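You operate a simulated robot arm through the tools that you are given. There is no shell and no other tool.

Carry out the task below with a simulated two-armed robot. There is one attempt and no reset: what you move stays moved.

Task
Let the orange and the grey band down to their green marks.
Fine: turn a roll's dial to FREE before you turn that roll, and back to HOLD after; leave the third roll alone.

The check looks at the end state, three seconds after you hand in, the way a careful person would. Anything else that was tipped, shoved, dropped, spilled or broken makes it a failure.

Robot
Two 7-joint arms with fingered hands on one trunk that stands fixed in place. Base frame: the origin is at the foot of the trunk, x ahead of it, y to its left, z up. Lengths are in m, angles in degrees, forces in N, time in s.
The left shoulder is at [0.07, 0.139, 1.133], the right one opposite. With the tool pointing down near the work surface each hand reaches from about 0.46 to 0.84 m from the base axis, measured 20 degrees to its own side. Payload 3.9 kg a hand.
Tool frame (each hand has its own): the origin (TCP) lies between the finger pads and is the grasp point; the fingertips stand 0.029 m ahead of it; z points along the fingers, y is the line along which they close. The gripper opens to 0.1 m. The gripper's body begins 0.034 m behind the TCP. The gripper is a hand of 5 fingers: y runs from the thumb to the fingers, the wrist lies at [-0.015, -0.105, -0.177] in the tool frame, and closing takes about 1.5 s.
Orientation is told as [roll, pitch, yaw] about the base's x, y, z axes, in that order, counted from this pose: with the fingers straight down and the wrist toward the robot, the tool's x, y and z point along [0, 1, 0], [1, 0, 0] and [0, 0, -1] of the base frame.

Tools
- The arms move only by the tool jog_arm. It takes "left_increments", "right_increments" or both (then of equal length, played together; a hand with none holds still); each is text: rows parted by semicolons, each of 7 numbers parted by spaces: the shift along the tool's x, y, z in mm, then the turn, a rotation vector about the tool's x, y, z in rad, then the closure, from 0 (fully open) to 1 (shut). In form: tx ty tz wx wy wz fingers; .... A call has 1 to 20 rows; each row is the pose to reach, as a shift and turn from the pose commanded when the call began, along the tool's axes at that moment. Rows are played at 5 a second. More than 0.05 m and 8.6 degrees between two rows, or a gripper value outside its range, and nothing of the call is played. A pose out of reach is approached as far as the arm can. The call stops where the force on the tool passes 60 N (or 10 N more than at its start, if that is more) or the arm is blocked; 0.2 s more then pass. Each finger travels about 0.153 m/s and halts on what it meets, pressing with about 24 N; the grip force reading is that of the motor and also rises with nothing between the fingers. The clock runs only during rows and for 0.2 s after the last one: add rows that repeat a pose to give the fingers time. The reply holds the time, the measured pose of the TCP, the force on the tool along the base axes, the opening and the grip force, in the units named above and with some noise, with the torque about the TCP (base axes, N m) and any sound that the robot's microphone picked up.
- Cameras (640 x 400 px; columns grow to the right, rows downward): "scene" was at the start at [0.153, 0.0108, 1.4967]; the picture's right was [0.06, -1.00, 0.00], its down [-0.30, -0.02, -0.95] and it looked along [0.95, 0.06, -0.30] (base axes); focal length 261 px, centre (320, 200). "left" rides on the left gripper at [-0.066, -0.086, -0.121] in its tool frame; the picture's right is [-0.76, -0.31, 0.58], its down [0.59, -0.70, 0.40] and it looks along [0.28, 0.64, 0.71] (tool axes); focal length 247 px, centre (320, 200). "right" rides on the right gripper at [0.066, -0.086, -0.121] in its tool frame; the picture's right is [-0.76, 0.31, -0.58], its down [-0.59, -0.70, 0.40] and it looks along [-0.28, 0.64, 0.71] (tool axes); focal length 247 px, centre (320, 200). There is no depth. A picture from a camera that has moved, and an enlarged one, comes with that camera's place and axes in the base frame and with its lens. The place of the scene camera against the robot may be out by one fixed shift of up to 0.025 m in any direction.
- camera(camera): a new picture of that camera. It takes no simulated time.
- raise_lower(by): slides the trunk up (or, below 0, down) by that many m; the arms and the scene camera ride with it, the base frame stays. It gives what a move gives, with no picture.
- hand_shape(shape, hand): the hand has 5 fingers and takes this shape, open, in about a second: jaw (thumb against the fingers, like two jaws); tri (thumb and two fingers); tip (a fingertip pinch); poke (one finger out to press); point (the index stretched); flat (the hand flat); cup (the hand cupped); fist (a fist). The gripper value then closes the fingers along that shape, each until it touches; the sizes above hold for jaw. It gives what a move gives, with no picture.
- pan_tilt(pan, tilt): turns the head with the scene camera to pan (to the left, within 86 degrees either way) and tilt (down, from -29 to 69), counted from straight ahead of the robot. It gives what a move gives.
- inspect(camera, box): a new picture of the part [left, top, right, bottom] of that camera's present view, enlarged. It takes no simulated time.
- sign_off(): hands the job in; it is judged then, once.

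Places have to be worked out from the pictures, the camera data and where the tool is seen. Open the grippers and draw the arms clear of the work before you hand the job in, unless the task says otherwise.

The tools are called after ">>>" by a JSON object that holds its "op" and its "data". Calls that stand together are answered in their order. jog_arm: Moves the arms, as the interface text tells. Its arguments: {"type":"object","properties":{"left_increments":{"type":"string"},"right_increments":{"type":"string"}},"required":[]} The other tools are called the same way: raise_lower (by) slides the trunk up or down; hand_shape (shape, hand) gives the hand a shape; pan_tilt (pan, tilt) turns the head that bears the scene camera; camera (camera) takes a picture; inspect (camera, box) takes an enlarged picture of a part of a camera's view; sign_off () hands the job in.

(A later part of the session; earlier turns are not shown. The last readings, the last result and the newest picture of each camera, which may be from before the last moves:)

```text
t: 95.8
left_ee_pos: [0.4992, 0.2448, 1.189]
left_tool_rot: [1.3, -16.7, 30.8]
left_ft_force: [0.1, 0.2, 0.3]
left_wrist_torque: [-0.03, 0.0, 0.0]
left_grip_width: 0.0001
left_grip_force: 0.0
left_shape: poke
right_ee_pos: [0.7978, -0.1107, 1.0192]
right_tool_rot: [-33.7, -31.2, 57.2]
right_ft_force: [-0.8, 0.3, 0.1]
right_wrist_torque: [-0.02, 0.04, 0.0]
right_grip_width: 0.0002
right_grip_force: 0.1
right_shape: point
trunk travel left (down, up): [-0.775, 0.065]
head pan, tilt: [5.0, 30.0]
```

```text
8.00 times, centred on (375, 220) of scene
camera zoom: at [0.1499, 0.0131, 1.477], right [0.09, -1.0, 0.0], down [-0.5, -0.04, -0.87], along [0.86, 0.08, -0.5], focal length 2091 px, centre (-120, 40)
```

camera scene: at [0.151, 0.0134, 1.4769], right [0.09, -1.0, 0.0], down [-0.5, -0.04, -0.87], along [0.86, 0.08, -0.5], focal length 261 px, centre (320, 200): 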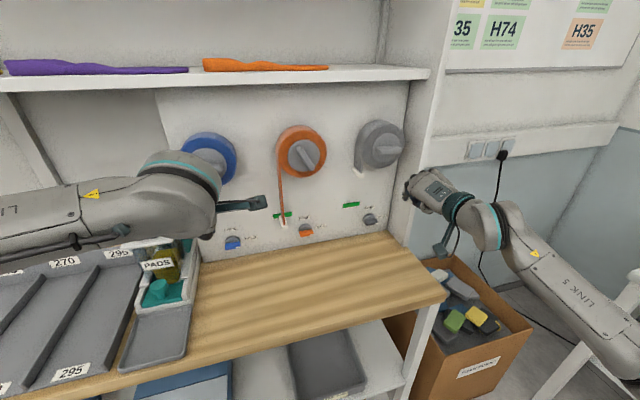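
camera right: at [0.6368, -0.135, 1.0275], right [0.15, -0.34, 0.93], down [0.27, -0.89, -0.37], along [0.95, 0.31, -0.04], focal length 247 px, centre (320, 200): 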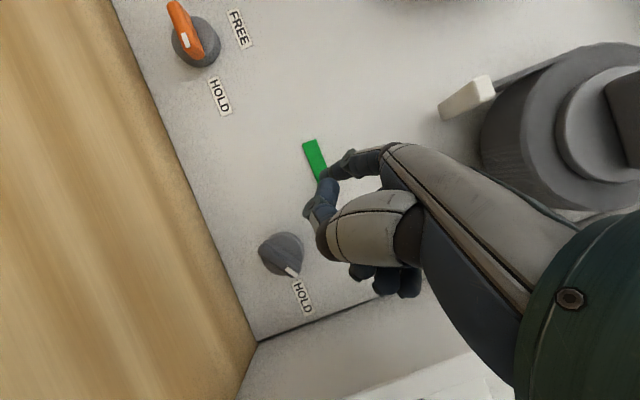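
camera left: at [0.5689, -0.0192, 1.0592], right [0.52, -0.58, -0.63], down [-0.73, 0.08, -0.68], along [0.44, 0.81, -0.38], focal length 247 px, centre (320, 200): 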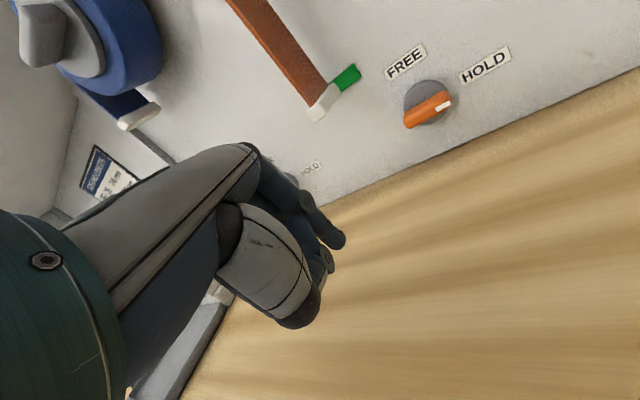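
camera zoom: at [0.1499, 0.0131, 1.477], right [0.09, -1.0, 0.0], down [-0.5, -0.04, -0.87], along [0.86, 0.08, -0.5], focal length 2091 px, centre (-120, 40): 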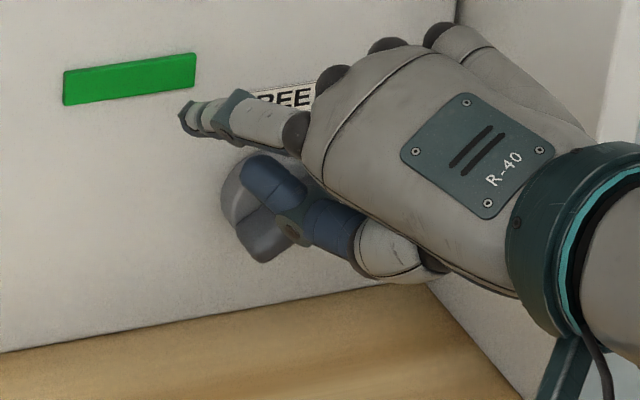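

The index now leads everything else by ~4 cm and points almost squarely at the panel; only the hand sits too far right, toward the wall. I turn the hand's yaw 25° to the right about the fingertip and place the tip ~6 cm off the panel, above-left of the dial.

>>> {"op": "jog_arm", "data": {"right_increments": "4.6 -10.3 -0.7 0.0414 -0.0452 0.0621 0; 9.3 -20.5 -1.4 0.0828 -0.0904 0.1242 0; 13.9 -30.8 -2.2 0.1242 -0.1356 0.1863 0; 18.6 -41 -2.9 0.1656 -0.1808 0.2484 0; 23.2 -51.3 -3.6 0.207 -0.226 0.3105 0; 23.2 -51.3 -3.6 0.207 -0.226 0.3105 0"}}

>>> {"op": "camera", "data": {"camera": "right"}}

>>> {"op": "inspect", "data": {"camera": "scene", "box": [310, 180, 430, 260]}}

```text
t: 97.2
left_ee_pos: [0.4995, 0.244, 1.1891]
left_tool_rot: [1.4, -16.8, 30.9]
left_ft_force: [0.1, 0.2, 0.1]
left_wrist_torque: [-0.03, 0.0, 0.03]
left_grip_width: 0.0
left_grip_force: 0.1
left_shape: poke
right_ee_pos: [0.7578, -0.1322, 0.9816]
right_tool_rot: [-33.6, -31.4, 32.1]
right_ft_force: [-0.2, 0.8, -0.2]
right_wrist_torque: [0.03, 0.0, 0.02]
right_grip_width: 0.0001
right_grip_force: 0.0
right_shape: point
trunk travel left (down, up): [-0.775, 0.065]
head pan, tilt: [5.0, 30.0]
```

```text
taken
camera right: at [0.6027, -0.0866, 0.9927], right [-0.01, -0.37, 0.93], down [-0.13, -0.92, -0.37], along [0.99, -0.12, -0.04], focal length 247 px, centre (320, 200)
```

right: 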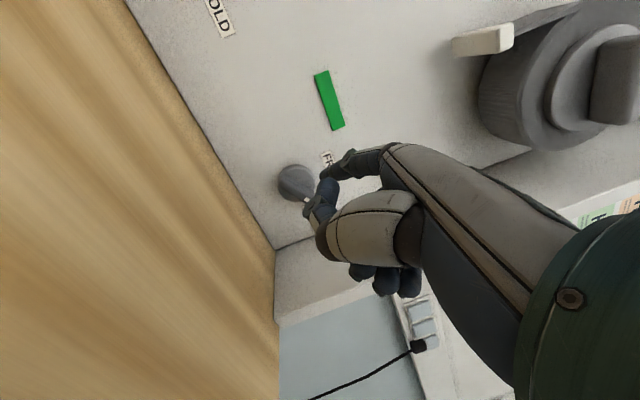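

```text
5.00 times, centred on (370, 220) of scene
camera zoom: at [0.1499, 0.0127, 1.477], right [0.09, -1.0, 0.0], down [-0.5, -0.04, -0.87], along [0.86, 0.08, -0.5], focal length 1307 px, centre (70, 100)
```

zoom: 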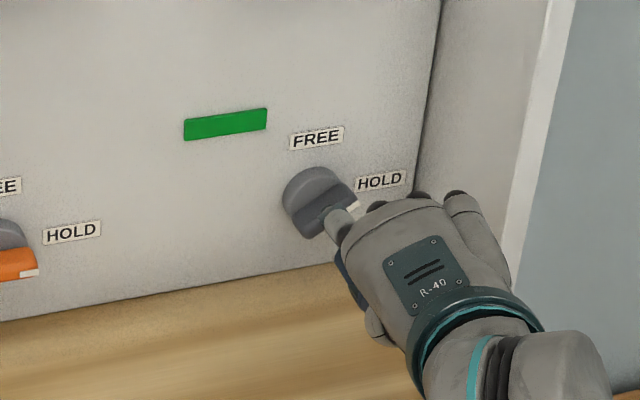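

Reached cleanly. I zoom in with the right camera to see index tip versus dial bar.

>>> {"op": "inspect", "data": {"camera": "right", "box": [250, 120, 410, 240]}}

>>> {"op": "inspect", "data": {"camera": "scene", "box": [350, 200, 400, 232]}}

```text
3.33 times, centred on (330, 180) of right
camera zoom: at [0.6027, -0.0866, 0.9927], right [-0.01, -0.37, 0.93], down [-0.13, -0.92, -0.37], along [0.99, -0.12, -0.04], focal length 823 px, centre (287, 267)
```

zoom: 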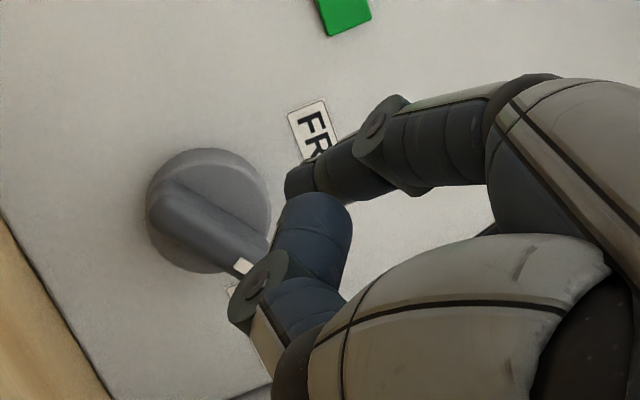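

```text
12.50 times, centred on (375, 216) of scene
camera zoom: at [0.1499, 0.0127, 1.477], right [0.09, -1.0, 0.0], down [-0.5, -0.04, -0.87], along [0.86, 0.08, -0.5], focal length 3267 px, centre (-368, 0)
```

zoom: 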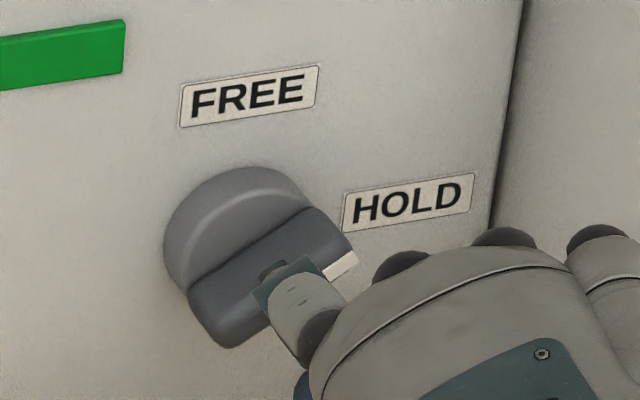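

Everything is clear now: the bar is at ~28° and only the index is near it. I move the tip in to bar depth, above the left half.

>>> {"op": "jog_arm", "data": {"right_increments": "2.6 9.2 8.7 0 0 0 0; 5.2 18.4 17.5 0 0 0 0; 7.8 27.6 26.2 0 0 0 0; 7.8 27.6 26.2 0 0 0 0"}}

>>> {"op": "inspect", "data": {"camera": "right", "box": [250, 120, 410, 240]}}

>>> {"op": "inspect", "data": {"camera": "scene", "box": [350, 200, 400, 232]}}

```text
t: 98.2
left_ee_pos: [0.4993, 0.244, 1.1895]
left_tool_rot: [1.3, -16.6, 30.8]
left_ft_force: [0.1, -0.3, 1.0]
left_wrist_torque: [0.01, 0.01, 0.0]
left_grip_width: 0.0002
left_grip_force: 0.1
left_shape: poke
right_ee_pos: [0.7942, -0.1187, 0.9758]
right_tool_rot: [-33.7, -31.2, 32.2]
right_ft_force: [0.1, 0.1, -1.1]
right_wrist_torque: [-0.02, 0.0, 0.0]
right_grip_width: 0.0002
right_grip_force: 0.0
right_shape: point
trunk travel left (down, up): [-0.775, 0.065]
head pan, tilt: [5.0, 30.0]
```

```text
3.33 times, centred on (330, 180) of right
camera zoom: at [0.6389, -0.0733, 0.9847], right [-0.01, -0.37, 0.93], down [-0.13, -0.92, -0.37], along [0.99, -0.12, -0.04], focal length 823 px, centre (287, 267)
```

zoom: 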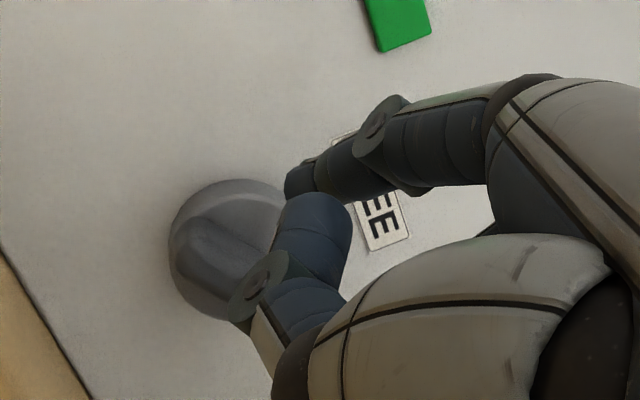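

```text
12.50 times, centred on (375, 216) of scene
camera zoom: at [0.1497, 0.0128, 1.477], right [0.09, -1.0, 0.0], down [-0.5, -0.04, -0.87], along [0.86, 0.08, -0.5], focal length 3267 px, centre (-368, 0)
```

zoom: 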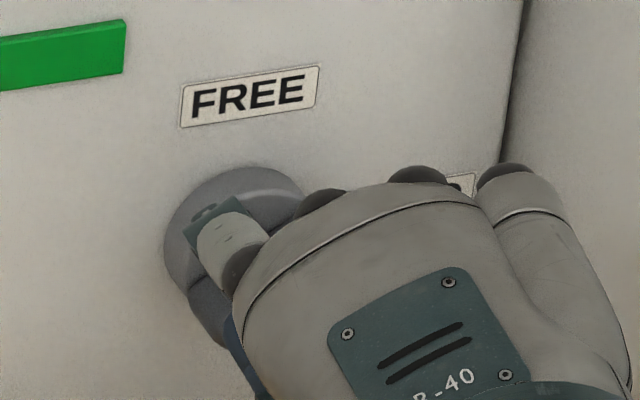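

I push down along the arc, first part, and check.

>>> {"op": "jog_arm", "data": {"right_increments": "4 -4.4 6 0 0 0 0; 8.1 -8.8 12.1 0 0 0 0; 9.4 -10.8 14.9 0 0 0 0; 10.6 -12.7 17.7 0 0 0 0; 10.6 -12.7 17.7 0 0 0 0"}}

>>> {"op": "inspect", "data": {"camera": "right", "box": [250, 120, 410, 240]}}

>>> {"op": "inspect", "data": {"camera": "scene", "box": [350, 200, 400, 232]}}

```text
t: 99.4
left_ee_pos: [0.4979, 0.2461, 1.1891]
left_tool_rot: [1.3, -16.7, 30.8]
left_ft_force: [0.1, -0.1, 0.0]
left_wrist_torque: [0.0, -0.01, 0.0]
left_grip_width: 0.0
left_grip_force: 0.1
left_shape: poke
right_ee_pos: [0.7935, -0.1198, 0.9526]
right_tool_rot: [-33.6, -30.8, 32.6]
right_ft_force: [0.0, 0.8, -1.0]
right_wrist_torque: [0.03, 0.0, -0.02]
right_grip_width: 0.0003
right_grip_force: 0.0
right_shape: point
trunk travel left (down, up): [-0.775, 0.065]
head pan, tilt: [5.0, 30.0]
```

```text
3.33 times, centred on (330, 180) of right
camera zoom: at [0.6393, -0.0758, 0.963], right [0.0, -0.37, 0.93], down [-0.12, -0.92, -0.36], along [0.99, -0.11, -0.05], focal length 823 px, centre (287, 267)
```

zoom: 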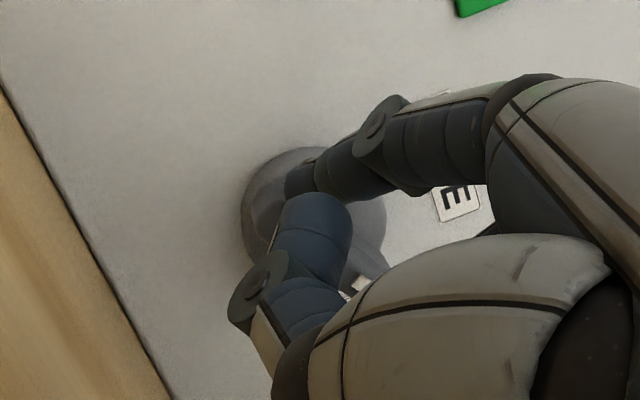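

```text
12.50 times, centred on (375, 216) of scene
camera zoom: at [0.1498, 0.0131, 1.477], right [0.09, -1.0, 0.0], down [-0.5, -0.04, -0.87], along [0.86, 0.08, -0.5], focal length 3267 px, centre (-368, 0)
```

zoom: 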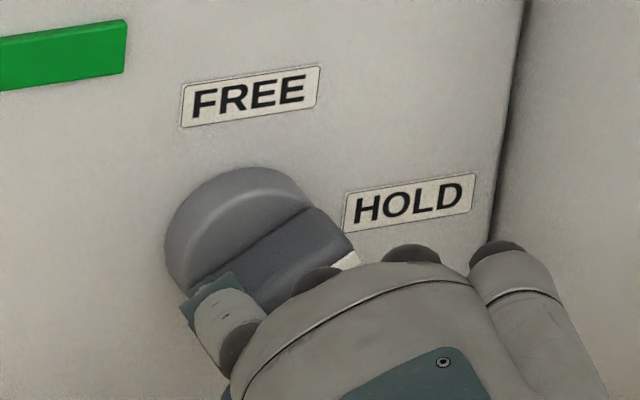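

The tip again passed just in front of the bar (not deep enough). I go back up and 10 mm deeper.

>>> {"op": "jog_arm", "data": {"right_increments": "-5.3 6.4 -8.9 0 0 0 0; -10.6 12.7 -17.7 0 0 0 0; -10.1 16.9 -15 0 0 0 0; -9.6 21.1 -12.3 0 0 0 0; -9.6 21.1 -12.3 0 0 0 0"}}

>>> {"op": "inspect", "data": {"camera": "right", "box": [250, 120, 410, 240]}}

>>> {"op": "inspect", "data": {"camera": "scene", "box": [350, 200, 400, 232]}}

```text
t: 100.6
left_ee_pos: [0.4988, 0.2447, 1.1886]
left_tool_rot: [1.3, -16.8, 30.9]
left_ft_force: [0.8, -0.1, 0.5]
left_wrist_torque: [-0.01, -0.04, 0.0]
left_grip_width: 0.0
left_grip_force: 0.1
left_shape: poke
right_ee_pos: [0.8022, -0.1142, 0.9744]
right_tool_rot: [-33.6, -31.2, 32.2]
right_ft_force: [0.1, -0.4, 0.8]
right_wrist_torque: [-0.03, 0.03, 0.0]
right_grip_width: 0.0
right_grip_force: 0.0
right_shape: point
trunk travel left (down, up): [-0.775, 0.065]
head pan, tilt: [5.0, 30.0]
```

```text
3.33 times, centred on (330, 180) of right
camera zoom: at [0.6481, -0.0699, 0.9847], right [-0.01, -0.37, 0.93], down [-0.13, -0.92, -0.37], along [0.99, -0.12, -0.04], focal length 823 px, centre (287, 267)
```

zoom: 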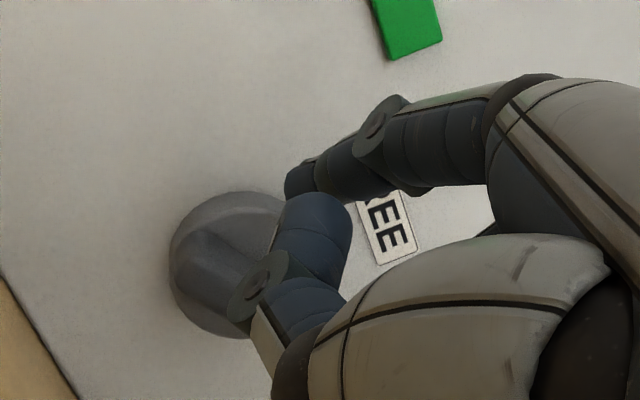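

```text
12.50 times, centred on (375, 216) of scene
camera zoom: at [0.1498, 0.013, 1.477], right [0.09, -1.0, 0.0], down [-0.5, -0.04, -0.87], along [0.86, 0.08, -0.5], focal length 3267 px, centre (-368, 0)
```

zoom: 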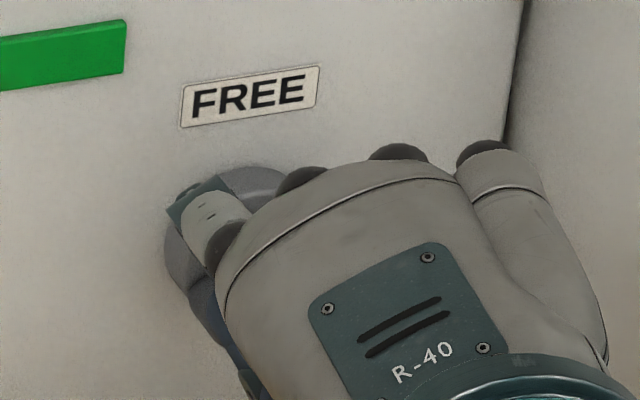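

No contact force yet. I push down along the arc again.

>>> {"op": "jog_arm", "data": {"right_increments": "4 -4.4 6 0 0 0 0; 8.1 -8.8 12.1 0 0 0 0; 9.4 -10.8 14.9 0 0 0 0; 10.6 -12.7 17.7 0 0 0 0; 10.6 -12.7 17.7 0 0 0 0"}}

>>> {"op": "inspect", "data": {"camera": "right", "box": [250, 120, 410, 240]}}

>>> {"op": "inspect", "data": {"camera": "scene", "box": [350, 200, 400, 232]}}

```text
t: 101.8
left_ee_pos: [0.4996, 0.2451, 1.1902]
left_tool_rot: [1.3, -16.7, 30.9]
left_ft_force: [-0.4, 0.3, -0.7]
left_wrist_torque: [0.03, 0.0, 0.0]
left_grip_width: 0.0
left_grip_force: 0.0
left_shape: poke
right_ee_pos: [0.8038, -0.1173, 0.9526]
right_tool_rot: [-33.6, -30.8, 32.6]
right_ft_force: [0.4, 0.1, 0.1]
right_wrist_torque: [0.01, -0.01, 0.0]
right_grip_width: 0.0002
right_grip_force: 0.1
right_shape: point
trunk travel left (down, up): [-0.775, 0.065]
head pan, tilt: [5.0, 30.0]
```

```text
3.33 times, centred on (330, 180) of right
camera zoom: at [0.6485, -0.0731, 0.9627], right [0.0, -0.37, 0.93], down [-0.12, -0.92, -0.36], along [0.99, -0.11, -0.05], focal length 823 px, centre (287, 267)
```

zoom: 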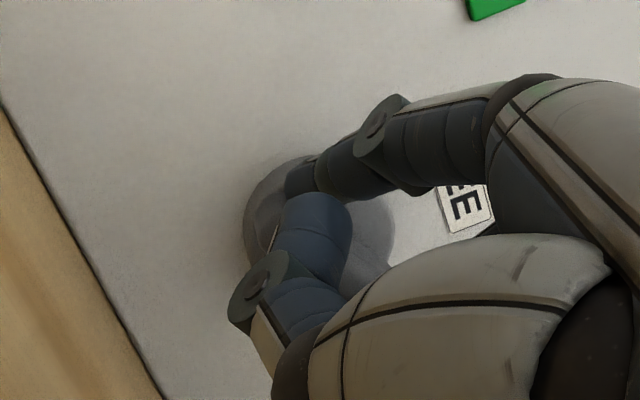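

```text
12.50 times, centred on (375, 216) of scene
camera zoom: at [0.1498, 0.0132, 1.477], right [0.09, -1.0, 0.0], down [-0.5, -0.04, -0.87], along [0.86, 0.08, -0.5], focal length 3267 px, centre (-368, 0)
```

zoom: 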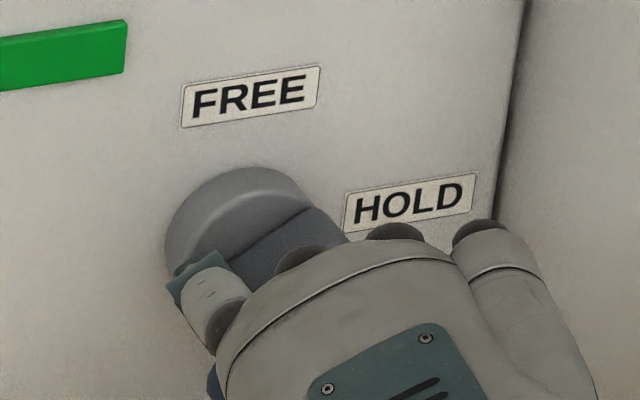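

Tip is right at the bar's left end now, no force yet. I continue down along the arc.

>>> {"op": "jog_arm", "data": {"right_increments": "0.7 -3.9 5.8 0 0 0 0; -0.1 -5.6 8.8 0 0 0 0; -0.9 -7.4 11.7 0 0 0 0; -0.9 -7.4 11.7 0 0 0 0"}}

>>> {"op": "inspect", "data": {"camera": "scene", "box": [350, 200, 400, 232]}}

>>> {"op": "inspect", "data": {"camera": "right", "box": [250, 120, 410, 240]}}

```text
t: 102.8
left_ee_pos: [0.4988, 0.2452, 1.1902]
left_tool_rot: [1.2, -16.7, 30.8]
left_ft_force: [-0.6, -0.2, -0.4]
left_wrist_torque: [-0.01, 0.01, 0.01]
left_grip_width: 0.0001
left_grip_force: 0.0
left_shape: poke
right_ee_pos: [0.8071, -0.1266, 0.9449]
right_tool_rot: [-33.6, -30.7, 32.7]
right_ft_force: [-2.3, 3.5, 0.0]
right_wrist_torque: [-0.08, 0.0, 0.33]
right_grip_width: 0.0001
right_grip_force: 0.1
right_shape: point
right hand out of reach, approached as far as the arm can: row 1, 2, 3, 4
trunk travel left (down, up): [-0.775, 0.065]
head pan, tilt: [5.0, 30.0]
```

```text
12.50 times, centred on (375, 216) of scene
camera zoom: at [0.1493, 0.014, 1.477], right [0.09, -1.0, 0.0], down [-0.5, -0.04, -0.87], along [0.86, 0.08, -0.5], focal length 3267 px, centre (-368, 0)
```

zoom: 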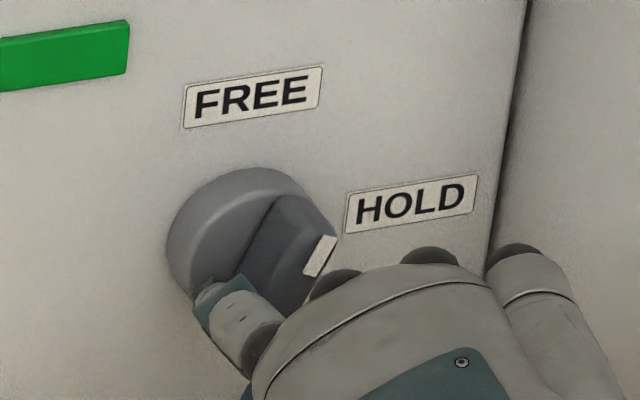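

```text
3.33 times, centred on (330, 180) of right
camera zoom: at [0.6516, -0.0821, 0.9545], right [0.0, -0.37, 0.93], down [-0.12, -0.92, -0.36], along [0.99, -0.11, -0.05], focal length 823 px, centre (287, 267)
```

zoom: 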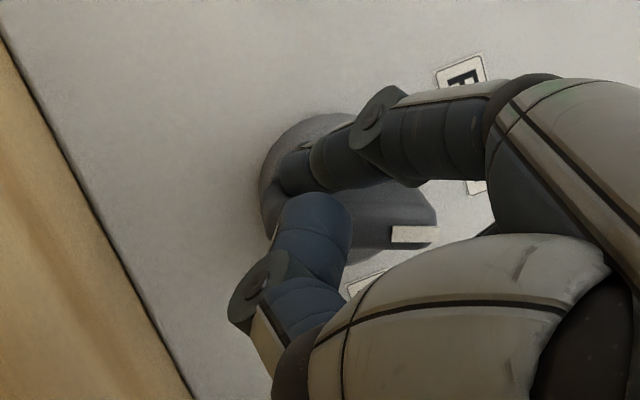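

The bar is past 50° now. The arm is at its low limit, so I finish by pushing right, which is the effective direction at this angle.

>>> {"op": "jog_arm", "data": {"right_increments": "-2.3 -0.9 1.8 0 0 0 0; -4.7 -1.7 3.7 0 0 0 0; -7 -2.6 5.5 0 0 0 0; -7 -2.6 5.5 0 0 0 0"}}

>>> {"op": "inspect", "data": {"camera": "scene", "box": [350, 200, 400, 232]}}

```text
t: 103.8
left_ee_pos: [0.4989, 0.2456, 1.1882]
left_tool_rot: [1.3, -16.7, 31.0]
left_ft_force: [-1.0, 0.0, -0.1]
left_wrist_torque: [-0.02, 0.0, -0.04]
left_grip_width: 0.0
left_grip_force: 0.1
left_shape: poke
right_ee_pos: [0.8107, -0.134, 0.9433]
right_tool_rot: [-33.6, -30.9, 32.5]
right_ft_force: [-3.3, 7.2, -1.9]
right_wrist_torque: [-0.22, 0.07, 0.5]
right_grip_width: 0.0
right_grip_force: 0.0
right_shape: point
trunk travel left (down, up): [-0.775, 0.065]
head pan, tilt: [5.0, 30.0]
```

```text
12.50 times, centred on (375, 216) of scene
camera zoom: at [0.1496, 0.0149, 1.477], right [0.09, -1.0, 0.0], down [-0.5, -0.04, -0.87], along [0.86, 0.07, -0.5], focal length 3267 px, centre (-368, 0)
```

zoom: 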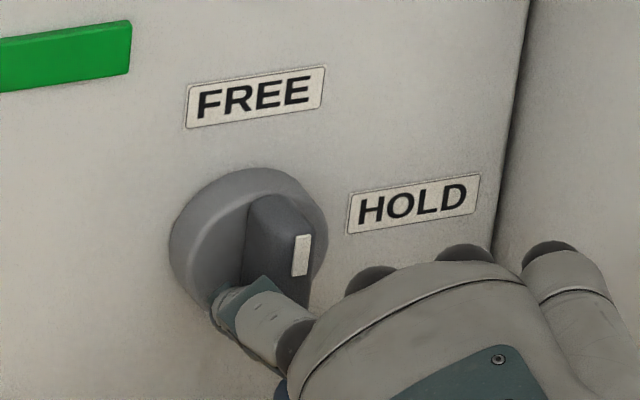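

About 80° now. I nudge 3 mm further right to reach the FREE stop.

>>> {"op": "jog_arm", "data": {"right_increments": "-1.3 -0.3 0.7 0 0 0 0; -2.6 -0.5 1.4 0 0 0 0; -2.6 -0.5 1.4 0 0 0 0"}}

>>> {"op": "inspect", "data": {"camera": "scene", "box": [350, 200, 400, 232]}}

```text
t: 104.6
left_ee_pos: [0.4978, 0.2465, 1.1892]
left_tool_rot: [1.3, -16.8, 30.8]
left_ft_force: [0.9, 0.5, -0.8]
left_wrist_torque: [0.01, 0.0, 0.03]
left_grip_width: 0.0
left_grip_force: 0.0
left_shape: poke
right_ee_pos: [0.8106, -0.1364, 0.945]
right_tool_rot: [-33.8, -31.0, 32.5]
right_ft_force: [-5.6, 9.7, -2.8]
right_wrist_torque: [-0.2, 0.02, 0.72]
right_grip_width: 0.0
right_grip_force: 0.1
right_shape: point
trunk travel left (down, up): [-0.775, 0.065]
head pan, tilt: [5.0, 30.0]
```

```text
12.50 times, centred on (375, 216) of scene
camera zoom: at [0.149, 0.0153, 1.477], right [0.09, -1.0, 0.0], down [-0.5, -0.05, -0.87], along [0.86, 0.07, -0.5], focal length 3267 px, centre (-368, 0)
```

zoom: 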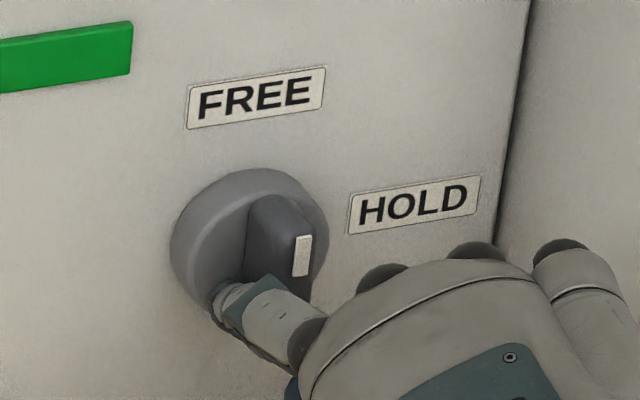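

Nearly there; one more 2 mm nudge to confirm the stop.

>>> {"op": "jog_arm", "data": {"right_increments": "-1 -0.2 0.5 0 0 0 0; -2.2 -0.5 1.1 0 0 0 0; -2.2 -0.5 1.1 0 0 0 0"}}

>>> {"op": "inspect", "data": {"camera": "scene", "box": [350, 200, 400, 232]}}

```text
t: 105.4
left_ee_pos: [0.4978, 0.247, 1.1901]
left_tool_rot: [1.2, -16.7, 30.9]
left_ft_force: [-0.9, 0.2, 0.0]
left_wrist_torque: [0.01, -0.01, -0.01]
left_grip_width: 0.0
left_grip_force: 0.1
left_shape: poke
right_ee_pos: [0.8114, -0.1384, 0.9433]
right_tool_rot: [-33.8, -31.1, 32.5]
right_ft_force: [-7.2, 11.1, -2.3]
right_wrist_torque: [-0.26, -0.04, 0.85]
right_grip_width: 0.0
right_grip_force: 0.1
right_shape: point
trunk travel left (down, up): [-0.775, 0.065]
head pan, tilt: [5.0, 30.0]
```

```text
12.50 times, centred on (375, 216) of scene
camera zoom: at [0.1487, 0.0156, 1.4771], right [0.09, -1.0, 0.0], down [-0.5, -0.05, -0.87], along [0.86, 0.07, -0.5], focal length 3267 px, centre (-368, 0)
```

zoom: 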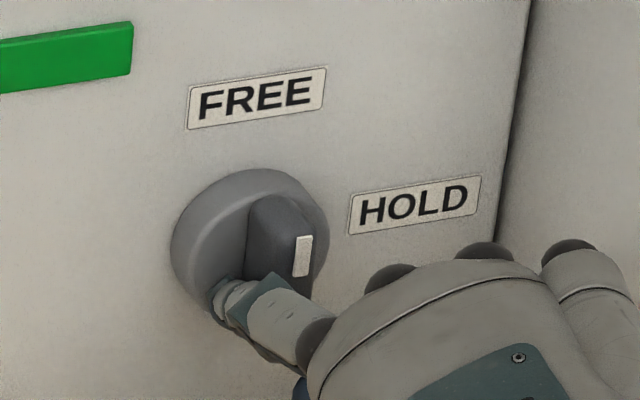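

No further turning: FREE stop reached. I release to the left and pull straight back.

>>> {"op": "jog_arm", "data": {"right_increments": "5.2 1.1 -2.7 0 0 0 0; 4 -8 -9 0 0 0 0; 2.5 -20 -17 0 0 0 0; 0.5 -36.5 -27 0 0 0 0; -1 -50 -36 0 0 0 0"}}

>>> {"op": "inspect", "data": {"camera": "scene", "box": [330, 185, 410, 235]}}

>>> {"op": "camera", "data": {"camera": "right"}}

```text
t: 106.6
left_ee_pos: [0.4986, 0.2451, 1.1897]
left_tool_rot: [1.3, -16.7, 30.9]
left_ft_force: [0.4, 0.3, 0.0]
left_wrist_torque: [0.01, 0.03, 0.01]
left_grip_width: 0.0002
left_grip_force: 0.1
left_shape: poke
right_ee_pos: [0.7581, -0.1568, 0.9505]
right_tool_rot: [-33.7, -30.4, 32.8]
right_ft_force: [-0.6, -0.4, -0.7]
right_wrist_torque: [0.0, 0.05, -0.03]
right_grip_width: 0.0
right_grip_force: 0.1
right_shape: point
right hand out of reach, approached as far as the arm can: row 4, 5
trunk travel left (down, up): [-0.775, 0.065]
head pan, tilt: [5.0, 30.0]
```

```text
8.00 times, centred on (370, 210) of scene
camera zoom: at [0.1492, 0.0128, 1.4771], right [0.09, -1.0, 0.0], down [-0.5, -0.04, -0.87], along [0.86, 0.08, -0.5], focal length 2091 px, centre (-80, 120)
```

zoom: 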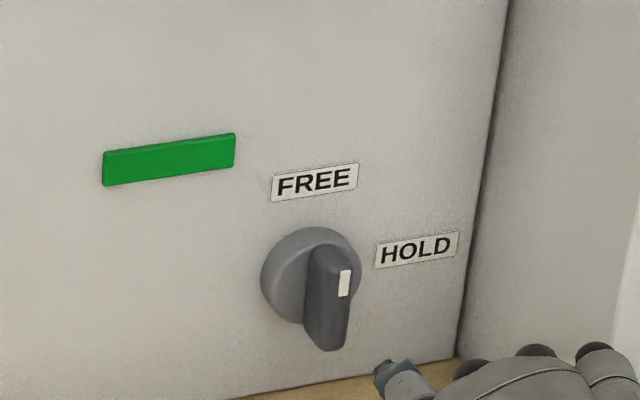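

```text
taken
camera right: at [0.6028, -0.1131, 0.9616], right [0.01, -0.36, 0.93], down [-0.12, -0.92, -0.36], along [0.99, -0.11, -0.05], focal length 247 px, centre (320, 200)
```

right: 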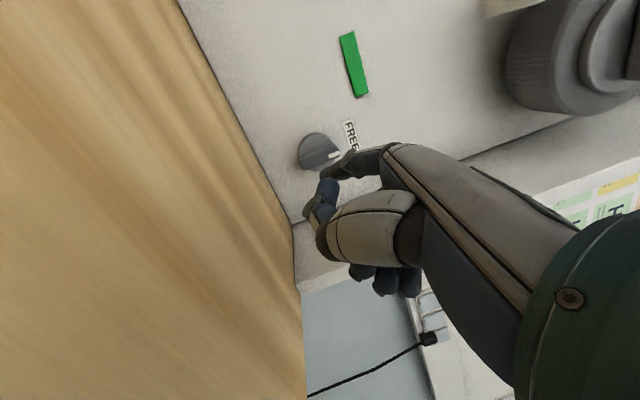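

I compare the grey dial's angle closely with what the orange one showed at FREE.

>>> {"op": "inspect", "data": {"camera": "scene", "box": [358, 208, 388, 232]}}

>>> {"op": "inspect", "data": {"camera": "right", "box": [280, 110, 380, 190]}}

```text
16.00 times, centred on (373, 220) of scene
camera zoom: at [0.1492, 0.0128, 1.4771], right [0.09, -1.0, 0.0], down [-0.5, -0.04, -0.87], along [0.86, 0.08, -0.5], focal length 4182 px, centre (-528, -120)
```

zoom: 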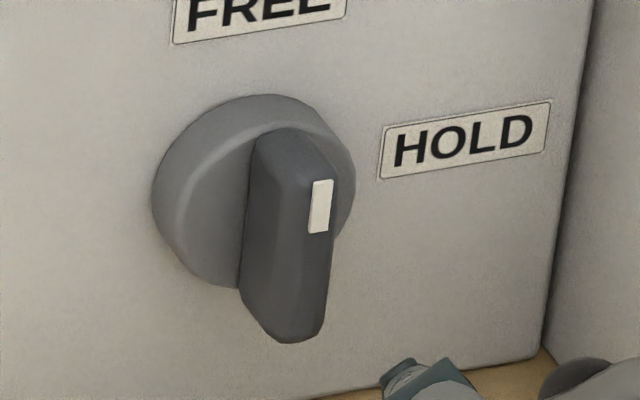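

```text
5.00 times, centred on (330, 150) of right
camera zoom: at [0.6028, -0.1131, 0.9616], right [0.01, -0.36, 0.93], down [-0.12, -0.92, -0.36], along [0.99, -0.11, -0.05], focal length 1235 px, centre (270, 450)
```

zoom: 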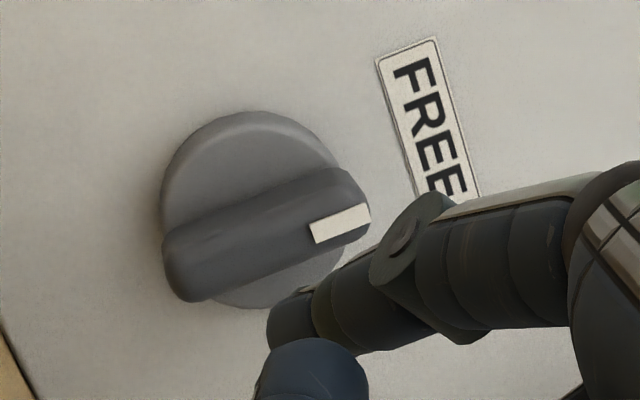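

In the right camera the bar is parallel to vertical within a degree: grey dial is at FREE and the roll has stayed put. Now I raise the right hand (same pointing attitude) toward the grey knob, half way first.

>>> {"op": "jog_arm", "data": {"right_increments": "-5 5 -20 0 0 0 0; -18 20 -48 0 0 0 0; -31 33 -76 0 0 0 0; -45 47 -104 0 0 0 0; -59 60.3 -129.4 0 0 0 0"}}

>>> {"op": "camera", "data": {"camera": "scene"}}

```text
t: 107.8
left_ee_pos: [0.4994, 0.2436, 1.1905]
left_tool_rot: [1.3, -16.7, 30.8]
left_ft_force: [1.1, -0.2, -0.5]
left_wrist_torque: [0.02, 0.01, 0.02]
left_grip_width: 0.0
left_grip_force: 0.0
left_shape: poke
right_ee_pos: [0.7281, -0.1481, 1.1015]
right_tool_rot: [-33.6, -31.2, 32.1]
right_ft_force: [0.3, 0.4, -0.4]
right_wrist_torque: [-0.01, 0.02, 0.03]
right_grip_width: 0.0002
right_grip_force: 0.1
right_shape: point
trunk travel left (down, up): [-0.775, 0.065]
head pan, tilt: [5.0, 30.0]
```

```text
taken
camera scene: at [0.1495, 0.0133, 1.4769], right [0.09, -1.0, 0.0], down [-0.5, -0.04, -0.87], along [0.86, 0.08, -0.5], focal length 261 px, centre (320, 200)
```

scene: 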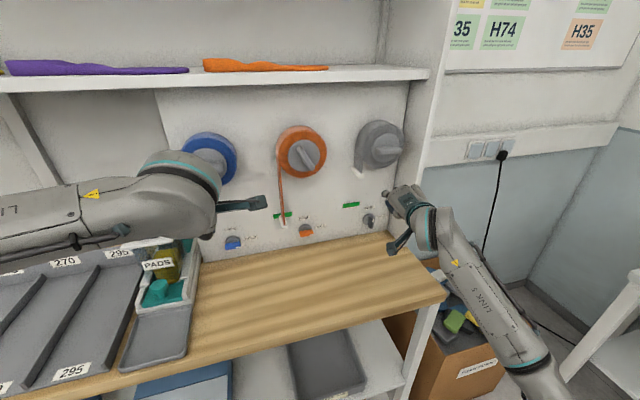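

All fine. I continue up to the stand-off in front of the grey knob.

>>> {"op": "jog_arm", "data": {"right_increments": "-11.9 12 -25.9 0 0 0 0; -23.8 24.1 -51.7 0 0 0 0; -35.7 36.2 -77.6 0 0 0 0; -47.6 48.2 -103.4 0 0 0 0; -59.5 60.3 -129.3 0 0 0 0; -59.5 60.3 -129.3 0 0 0 0"}}

>>> {"op": "camera", "data": {"camera": "right"}}

>>> {"op": "inspect", "data": {"camera": "scene", "box": [320, 100, 480, 240]}}

```text
t: 109.2
left_ee_pos: [0.5009, 0.2439, 1.1893]
left_tool_rot: [1.3, -16.7, 30.7]
left_ft_force: [0.2, -0.2, -0.3]
left_wrist_torque: [0.0, 0.0, 0.01]
left_grip_width: 0.0003
left_grip_force: 0.1
left_shape: poke
right_ee_pos: [0.6985, -0.1416, 1.2522]
right_tool_rot: [-33.6, -31.2, 32.2]
right_ft_force: [-0.9, -0.1, -0.7]
right_wrist_torque: [0.0, 0.0, 0.01]
right_grip_width: 0.0
right_grip_force: 0.1
right_shape: point
trunk travel left (down, up): [-0.775, 0.065]
head pan, tilt: [5.0, 30.0]
```

```text
taken
camera right: at [0.544, -0.096, 1.2618], right [-0.01, -0.37, 0.93], down [-0.13, -0.92, -0.37], along [0.99, -0.12, -0.04], focal length 247 px, centre (320, 200)
```

right: 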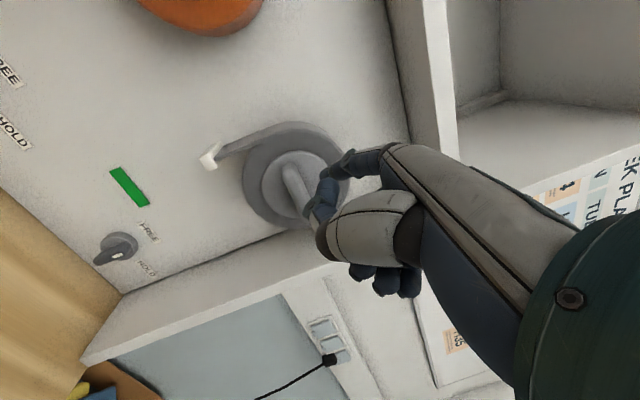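

```text
2.86 times, centred on (400, 170) of scene
camera zoom: at [0.1503, 0.0128, 1.4769], right [0.09, -1.0, 0.0], down [-0.5, -0.04, -0.87], along [0.86, 0.08, -0.5], focal length 747 px, centre (91, 286)
```

zoom: 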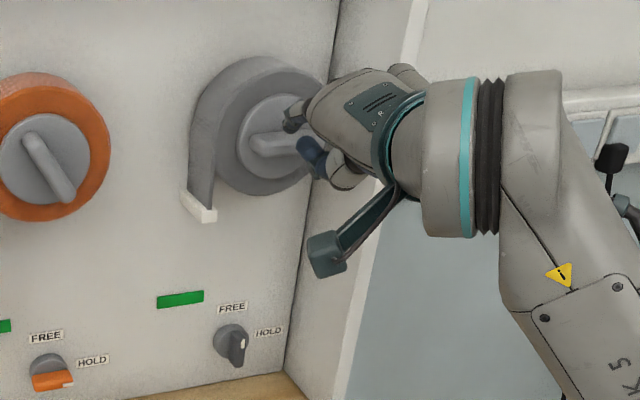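

Right camera now sees the tag, mark, dial and knob together. I zoom on the knob and fingertip.

>>> {"op": "inspect", "data": {"camera": "right", "box": [190, 90, 390, 250]}}

>>> {"op": "inspect", "data": {"camera": "scene", "box": [350, 110, 430, 170]}}

```text
2.50 times, centred on (290, 170) of right
camera zoom: at [0.544, -0.096, 1.2618], right [-0.01, -0.37, 0.93], down [-0.13, -0.92, -0.37], along [0.99, -0.12, -0.04], focal length 617 px, centre (395, 275)
```

zoom: 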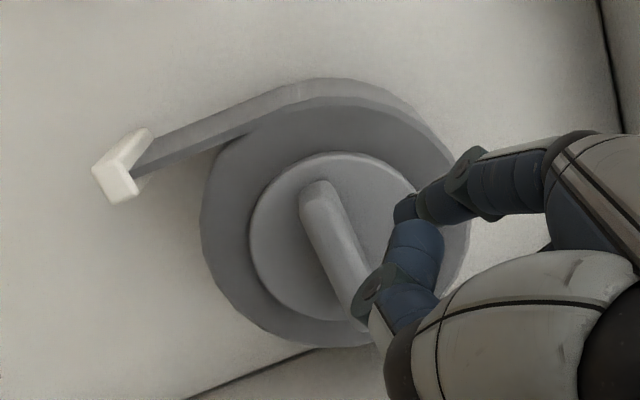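

```text
6.67 times, centred on (390, 140) of scene
camera zoom: at [0.1503, 0.0128, 1.4769], right [0.09, -1.0, 0.0], down [-0.5, -0.04, -0.87], along [0.86, 0.08, -0.5], focal length 1743 px, centre (-147, 600)
```

zoom: 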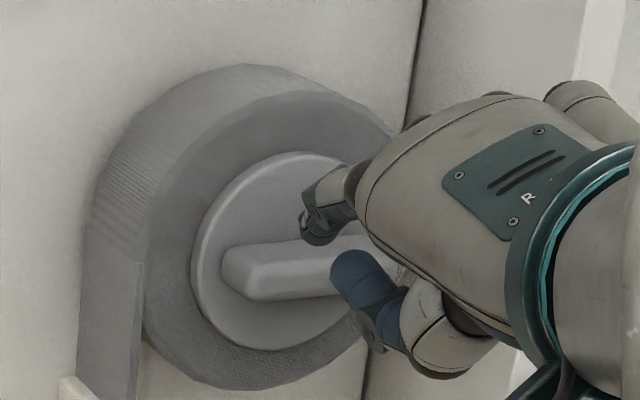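

Tip estimate agrees with the model. I move it in to overlap the bar's depth, just above its left half.

>>> {"op": "jog_arm", "data": {"right_increments": "2.7 11.6 9.9 0 0 0 0; 5.4 23.2 19.9 0 0 0 0; 8.1 34.8 29.8 0 0 0 0; 8.1 34.8 29.8 0 0 0 0"}}

>>> {"op": "inspect", "data": {"camera": "right", "box": [190, 90, 390, 250]}}

>>> {"op": "inspect", "data": {"camera": "scene", "box": [350, 110, 430, 170]}}

```text
t: 110.2
left_ee_pos: [0.4987, 0.2447, 1.1897]
left_tool_rot: [1.3, -16.7, 30.9]
left_ft_force: [0.5, 0.1, 0.1]
left_wrist_torque: [0.0, -0.02, -0.01]
left_grip_width: 0.0
left_grip_force: 0.1
left_shape: poke
right_ee_pos: [0.7422, -0.1249, 1.2452]
right_tool_rot: [-33.7, -31.2, 32.2]
right_ft_force: [1.1, 0.2, 0.6]
right_wrist_torque: [0.01, 0.0, 0.01]
right_grip_width: 0.0
right_grip_force: 0.0
right_shape: point
trunk travel left (down, up): [-0.775, 0.065]
head pan, tilt: [5.0, 30.0]
```

```text
2.50 times, centred on (290, 170) of right
camera zoom: at [0.5874, -0.0798, 1.255], right [-0.01, -0.37, 0.93], down [-0.13, -0.92, -0.37], along [0.99, -0.12, -0.04], focal length 617 px, centre (395, 275)
```

zoom: 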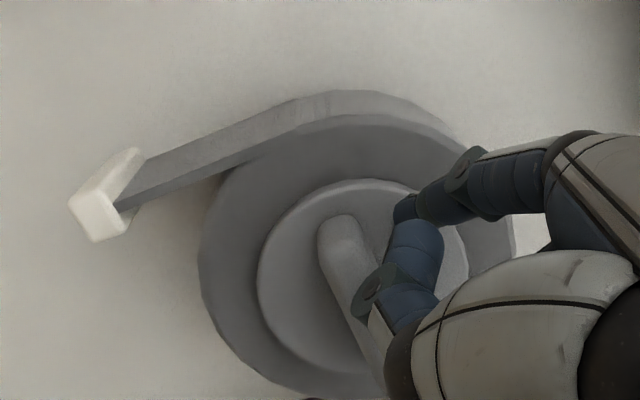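

```text
6.67 times, centred on (390, 140) of scene
camera zoom: at [0.1497, 0.0129, 1.477], right [0.09, -1.0, 0.0], down [-0.5, -0.04, -0.87], along [0.86, 0.08, -0.5], focal length 1743 px, centre (-147, 600)
```

zoom: 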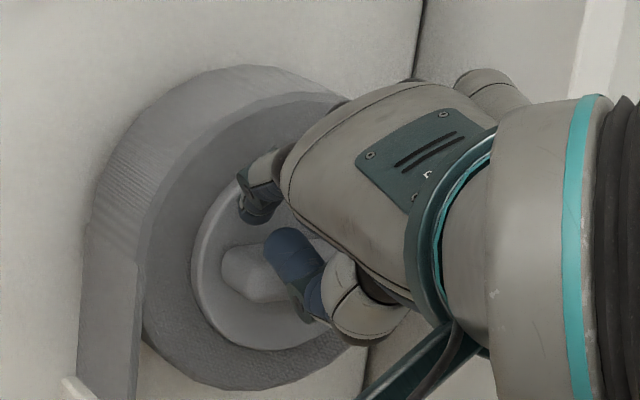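

Index is above the bar's left half; the thumb stays well in front of it. I push down along the arc for the first ~45°.

>>> {"op": "jog_arm", "data": {"right_increments": "2.3 -2.5 3.4 0 0 0 0; 4.5 -4.9 6.8 0 0 0 0; 6.9 -6.5 8.8 0 0 0 0; 9.2 -8.1 10.7 0 0 0 0; 11.3 -9.9 13 0 0 0 0; 13.4 -11.6 15.4 0 0 0 0; 14.6 -13.5 18.2 0 0 0 0; 15.8 -15.5 21 0 0 0 0; 15.8 -15.5 21 0 0 0 0"}}

>>> {"op": "inspect", "data": {"camera": "right", "box": [90, 90, 390, 278]}}

>>> {"op": "inspect", "data": {"camera": "scene", "box": [320, 110, 430, 210]}}

```text
t: 112.2
left_ee_pos: [0.4983, 0.2448, 1.1895]
left_tool_rot: [1.3, -16.7, 30.8]
left_ft_force: [0.5, 0.0, -0.3]
left_wrist_torque: [-0.03, -0.04, -0.02]
left_grip_width: 0.0001
left_grip_force: 0.0
left_shape: poke
right_ee_pos: [0.741, -0.1234, 1.2156]
right_tool_rot: [-33.7, -31.2, 32.2]
right_ft_force: [-0.4, 0.1, 3.2]
right_wrist_torque: [0.09, -0.14, 0.02]
right_grip_width: 0.0
right_grip_force: 0.0
right_shape: point
trunk travel left (down, up): [-0.775, 0.065]
head pan, tilt: [5.0, 30.0]
```

```text
2.13 times, centred on (240, 184) of right
camera zoom: at [0.5855, -0.0785, 1.2253], right [-0.01, -0.37, 0.93], down [-0.13, -0.92, -0.37], along [0.99, -0.12, -0.04], focal length 526 px, centre (490, 234)
```

zoom: 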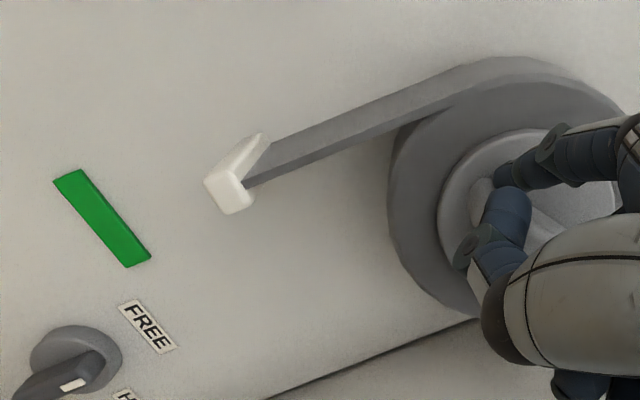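

```text
4.00 times, centred on (375, 160) of scene
camera zoom: at [0.1492, 0.0132, 1.477], right [0.09, -1.0, 0.0], down [-0.5, -0.04, -0.87], along [0.86, 0.08, -0.5], focal length 1046 px, centre (100, 360)
```

zoom: 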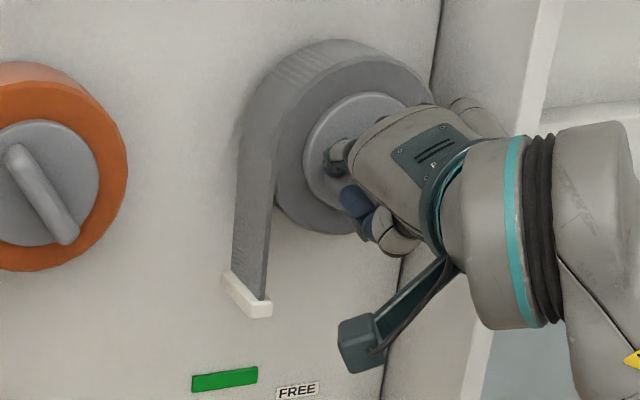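

The grey roll is turning (about 40°) with ~3 N and the tag descends. I continue the arc another 30°.

>>> {"op": "jog_arm", "data": {"right_increments": "0.3 -2 3 0 0 0 0; 0.7 -3.9 5.9 0 0 0 0; 0.1 -5.8 9 0 0 0 0; -0.6 -7.6 12 0 0 0 0; -0.6 -7.6 12 0 0 0 0"}}

>>> {"op": "inspect", "data": {"camera": "right", "box": [90, 90, 390, 278]}}

```text
t: 113.4
left_ee_pos: [0.4983, 0.2462, 1.1888]
left_tool_rot: [1.1, -16.8, 30.7]
left_ft_force: [-0.4, -0.3, 0.6]
left_wrist_torque: [-0.01, 0.01, -0.03]
left_grip_width: 0.0001
left_grip_force: 0.1
left_shape: poke
right_ee_pos: [0.743, -0.1291, 1.2037]
right_tool_rot: [-33.7, -31.3, 32.2]
right_ft_force: [-0.5, 1.0, 2.3]
right_wrist_torque: [0.06, -0.14, 0.08]
right_grip_width: 0.0
right_grip_force: 0.0
right_shape: point
trunk travel left (down, up): [-0.775, 0.065]
head pan, tilt: [5.0, 30.0]
```

```text
2.13 times, centred on (240, 184) of right
camera zoom: at [0.5883, -0.0851, 1.2126], right [-0.01, -0.37, 0.93], down [-0.13, -0.92, -0.37], along [0.99, -0.12, -0.04], focal length 526 px, centre (490, 234)
```

zoom: 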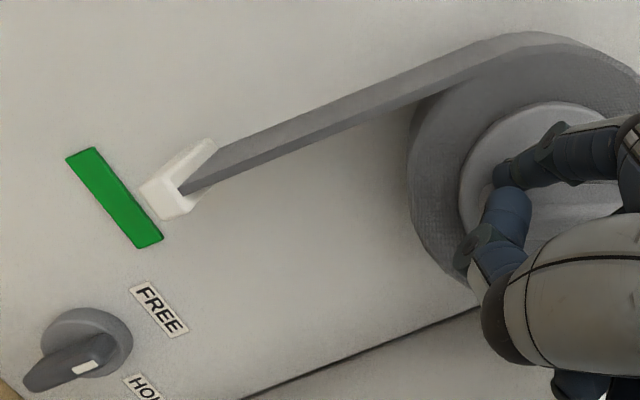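

The tag is at about z≈1.09 with ~6 cm to go (mark ≈1.028). I continue the arc by ~30° more.

>>> {"op": "jog_arm", "data": {"right_increments": "-1.5 -1.7 2.8 0 0 0 0; -3 -3.3 5.6 0 0 0 0; -5.2 -4.6 8.1 0 0 0 0; -7.5 -5.9 10.6 0 0 0 0; -7.5 -5.9 10.6 0 0 0 0"}}

>>> {"op": "inspect", "data": {"camera": "right", "box": [90, 90, 390, 278]}}

>>> {"op": "inspect", "data": {"camera": "scene", "box": [320, 110, 430, 210]}}

```text
t: 114.6
left_ee_pos: [0.4986, 0.2455, 1.19]
left_tool_rot: [1.2, -16.7, 30.9]
left_ft_force: [0.0, -0.1, -0.7]
left_wrist_torque: [0.0, 0.02, 0.01]
left_grip_width: 0.0
left_grip_force: 0.1
left_shape: poke
right_ee_pos: [0.7478, -0.1416, 1.1966]
right_tool_rot: [-33.7, -31.1, 32.2]
right_ft_force: [-1.9, 1.4, 1.0]
right_wrist_torque: [-0.02, -0.08, 0.15]
right_grip_width: 0.0002
right_grip_force: 0.1
right_shape: point
trunk travel left (down, up): [-0.775, 0.065]
head pan, tilt: [5.0, 30.0]
```

```text
2.13 times, centred on (240, 184) of right
camera zoom: at [0.5927, -0.0966, 1.2058], right [-0.01, -0.37, 0.93], down [-0.13, -0.92, -0.37], along [0.99, -0.12, -0.04], focal length 526 px, centre (490, 234)
```

zoom: 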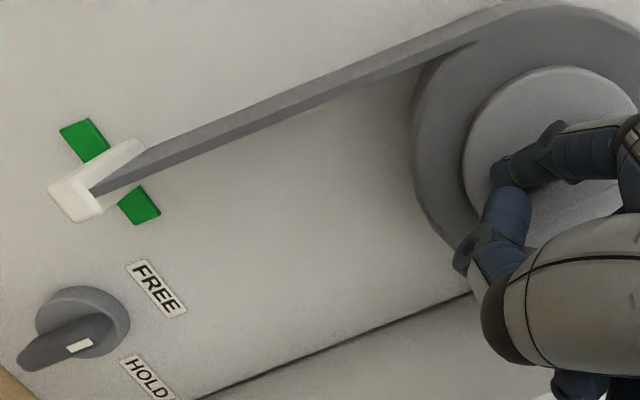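

```text
4.00 times, centred on (375, 160) of scene
camera zoom: at [0.1493, 0.0138, 1.477], right [0.09, -1.0, 0.0], down [-0.5, -0.04, -0.87], along [0.86, 0.08, -0.5], focal length 1046 px, centre (100, 360)
```

zoom: 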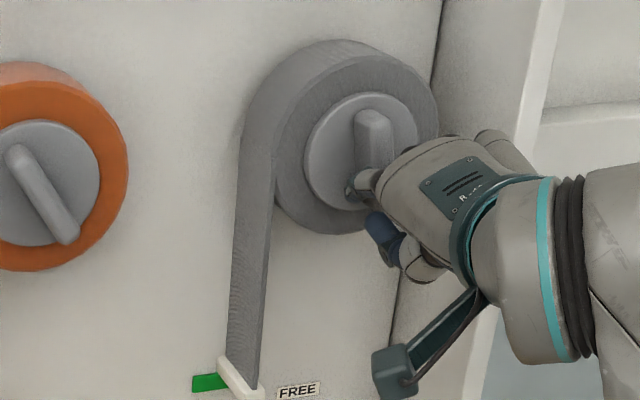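

The bar is vertical and the tag is ~2.3 cm above the mark by this view. I turn about 14° more, then go for a level look.

>>> {"op": "jog_arm", "data": {"right_increments": "-1.8 -0.8 1.6 0 0 0 0; -3.5 -1.6 3.1 0 0 0 0; -5.2 -2.3 4.6 0 0 0 0; -5.2 -2.3 4.6 0 0 0 0"}}

>>> {"op": "inspect", "data": {"camera": "right", "box": [90, 90, 390, 278]}}

>>> {"op": "inspect", "data": {"camera": "scene", "box": [330, 180, 410, 230]}}

```text
t: 115.6
left_ee_pos: [0.498, 0.2461, 1.19]
left_tool_rot: [1.2, -16.8, 30.8]
left_ft_force: [-0.7, 0.7, 0.1]
left_wrist_torque: [-0.02, -0.05, -0.01]
left_grip_width: 0.0
left_grip_force: 0.0
left_shape: poke
right_ee_pos: [0.7509, -0.1481, 1.1953]
right_tool_rot: [-33.7, -31.2, 32.3]
right_ft_force: [-2.3, 3.2, 0.1]
right_wrist_torque: [-0.05, -0.07, 0.26]
right_grip_width: 0.0
right_grip_force: 0.1
right_shape: point
trunk travel left (down, up): [-0.775, 0.065]
head pan, tilt: [5.0, 30.0]
```

```text
2.13 times, centred on (240, 184) of right
camera zoom: at [0.5951, -0.1033, 1.204], right [-0.01, -0.37, 0.93], down [-0.13, -0.92, -0.37], along [0.99, -0.12, -0.04], focal length 526 px, centre (490, 234)
```

zoom: 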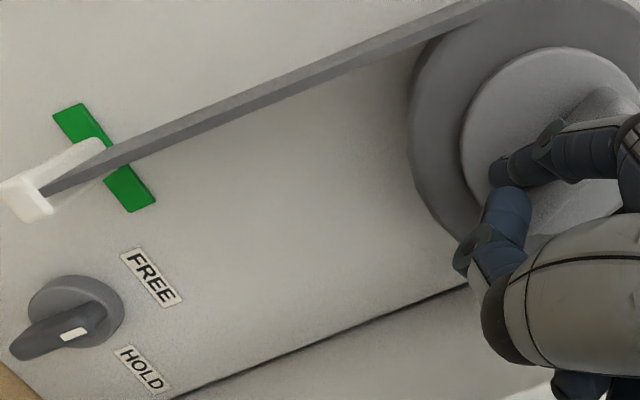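

```text
8.00 times, centred on (370, 205) of scene
camera zoom: at [0.1495, 0.0141, 1.477], right [0.09, -1.0, 0.0], down [-0.5, -0.04, -0.87], along [0.86, 0.08, -0.5], focal length 2091 px, centre (-80, 160)
```

zoom: 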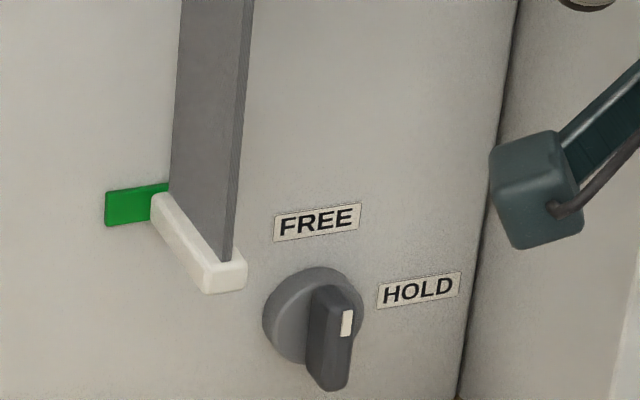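

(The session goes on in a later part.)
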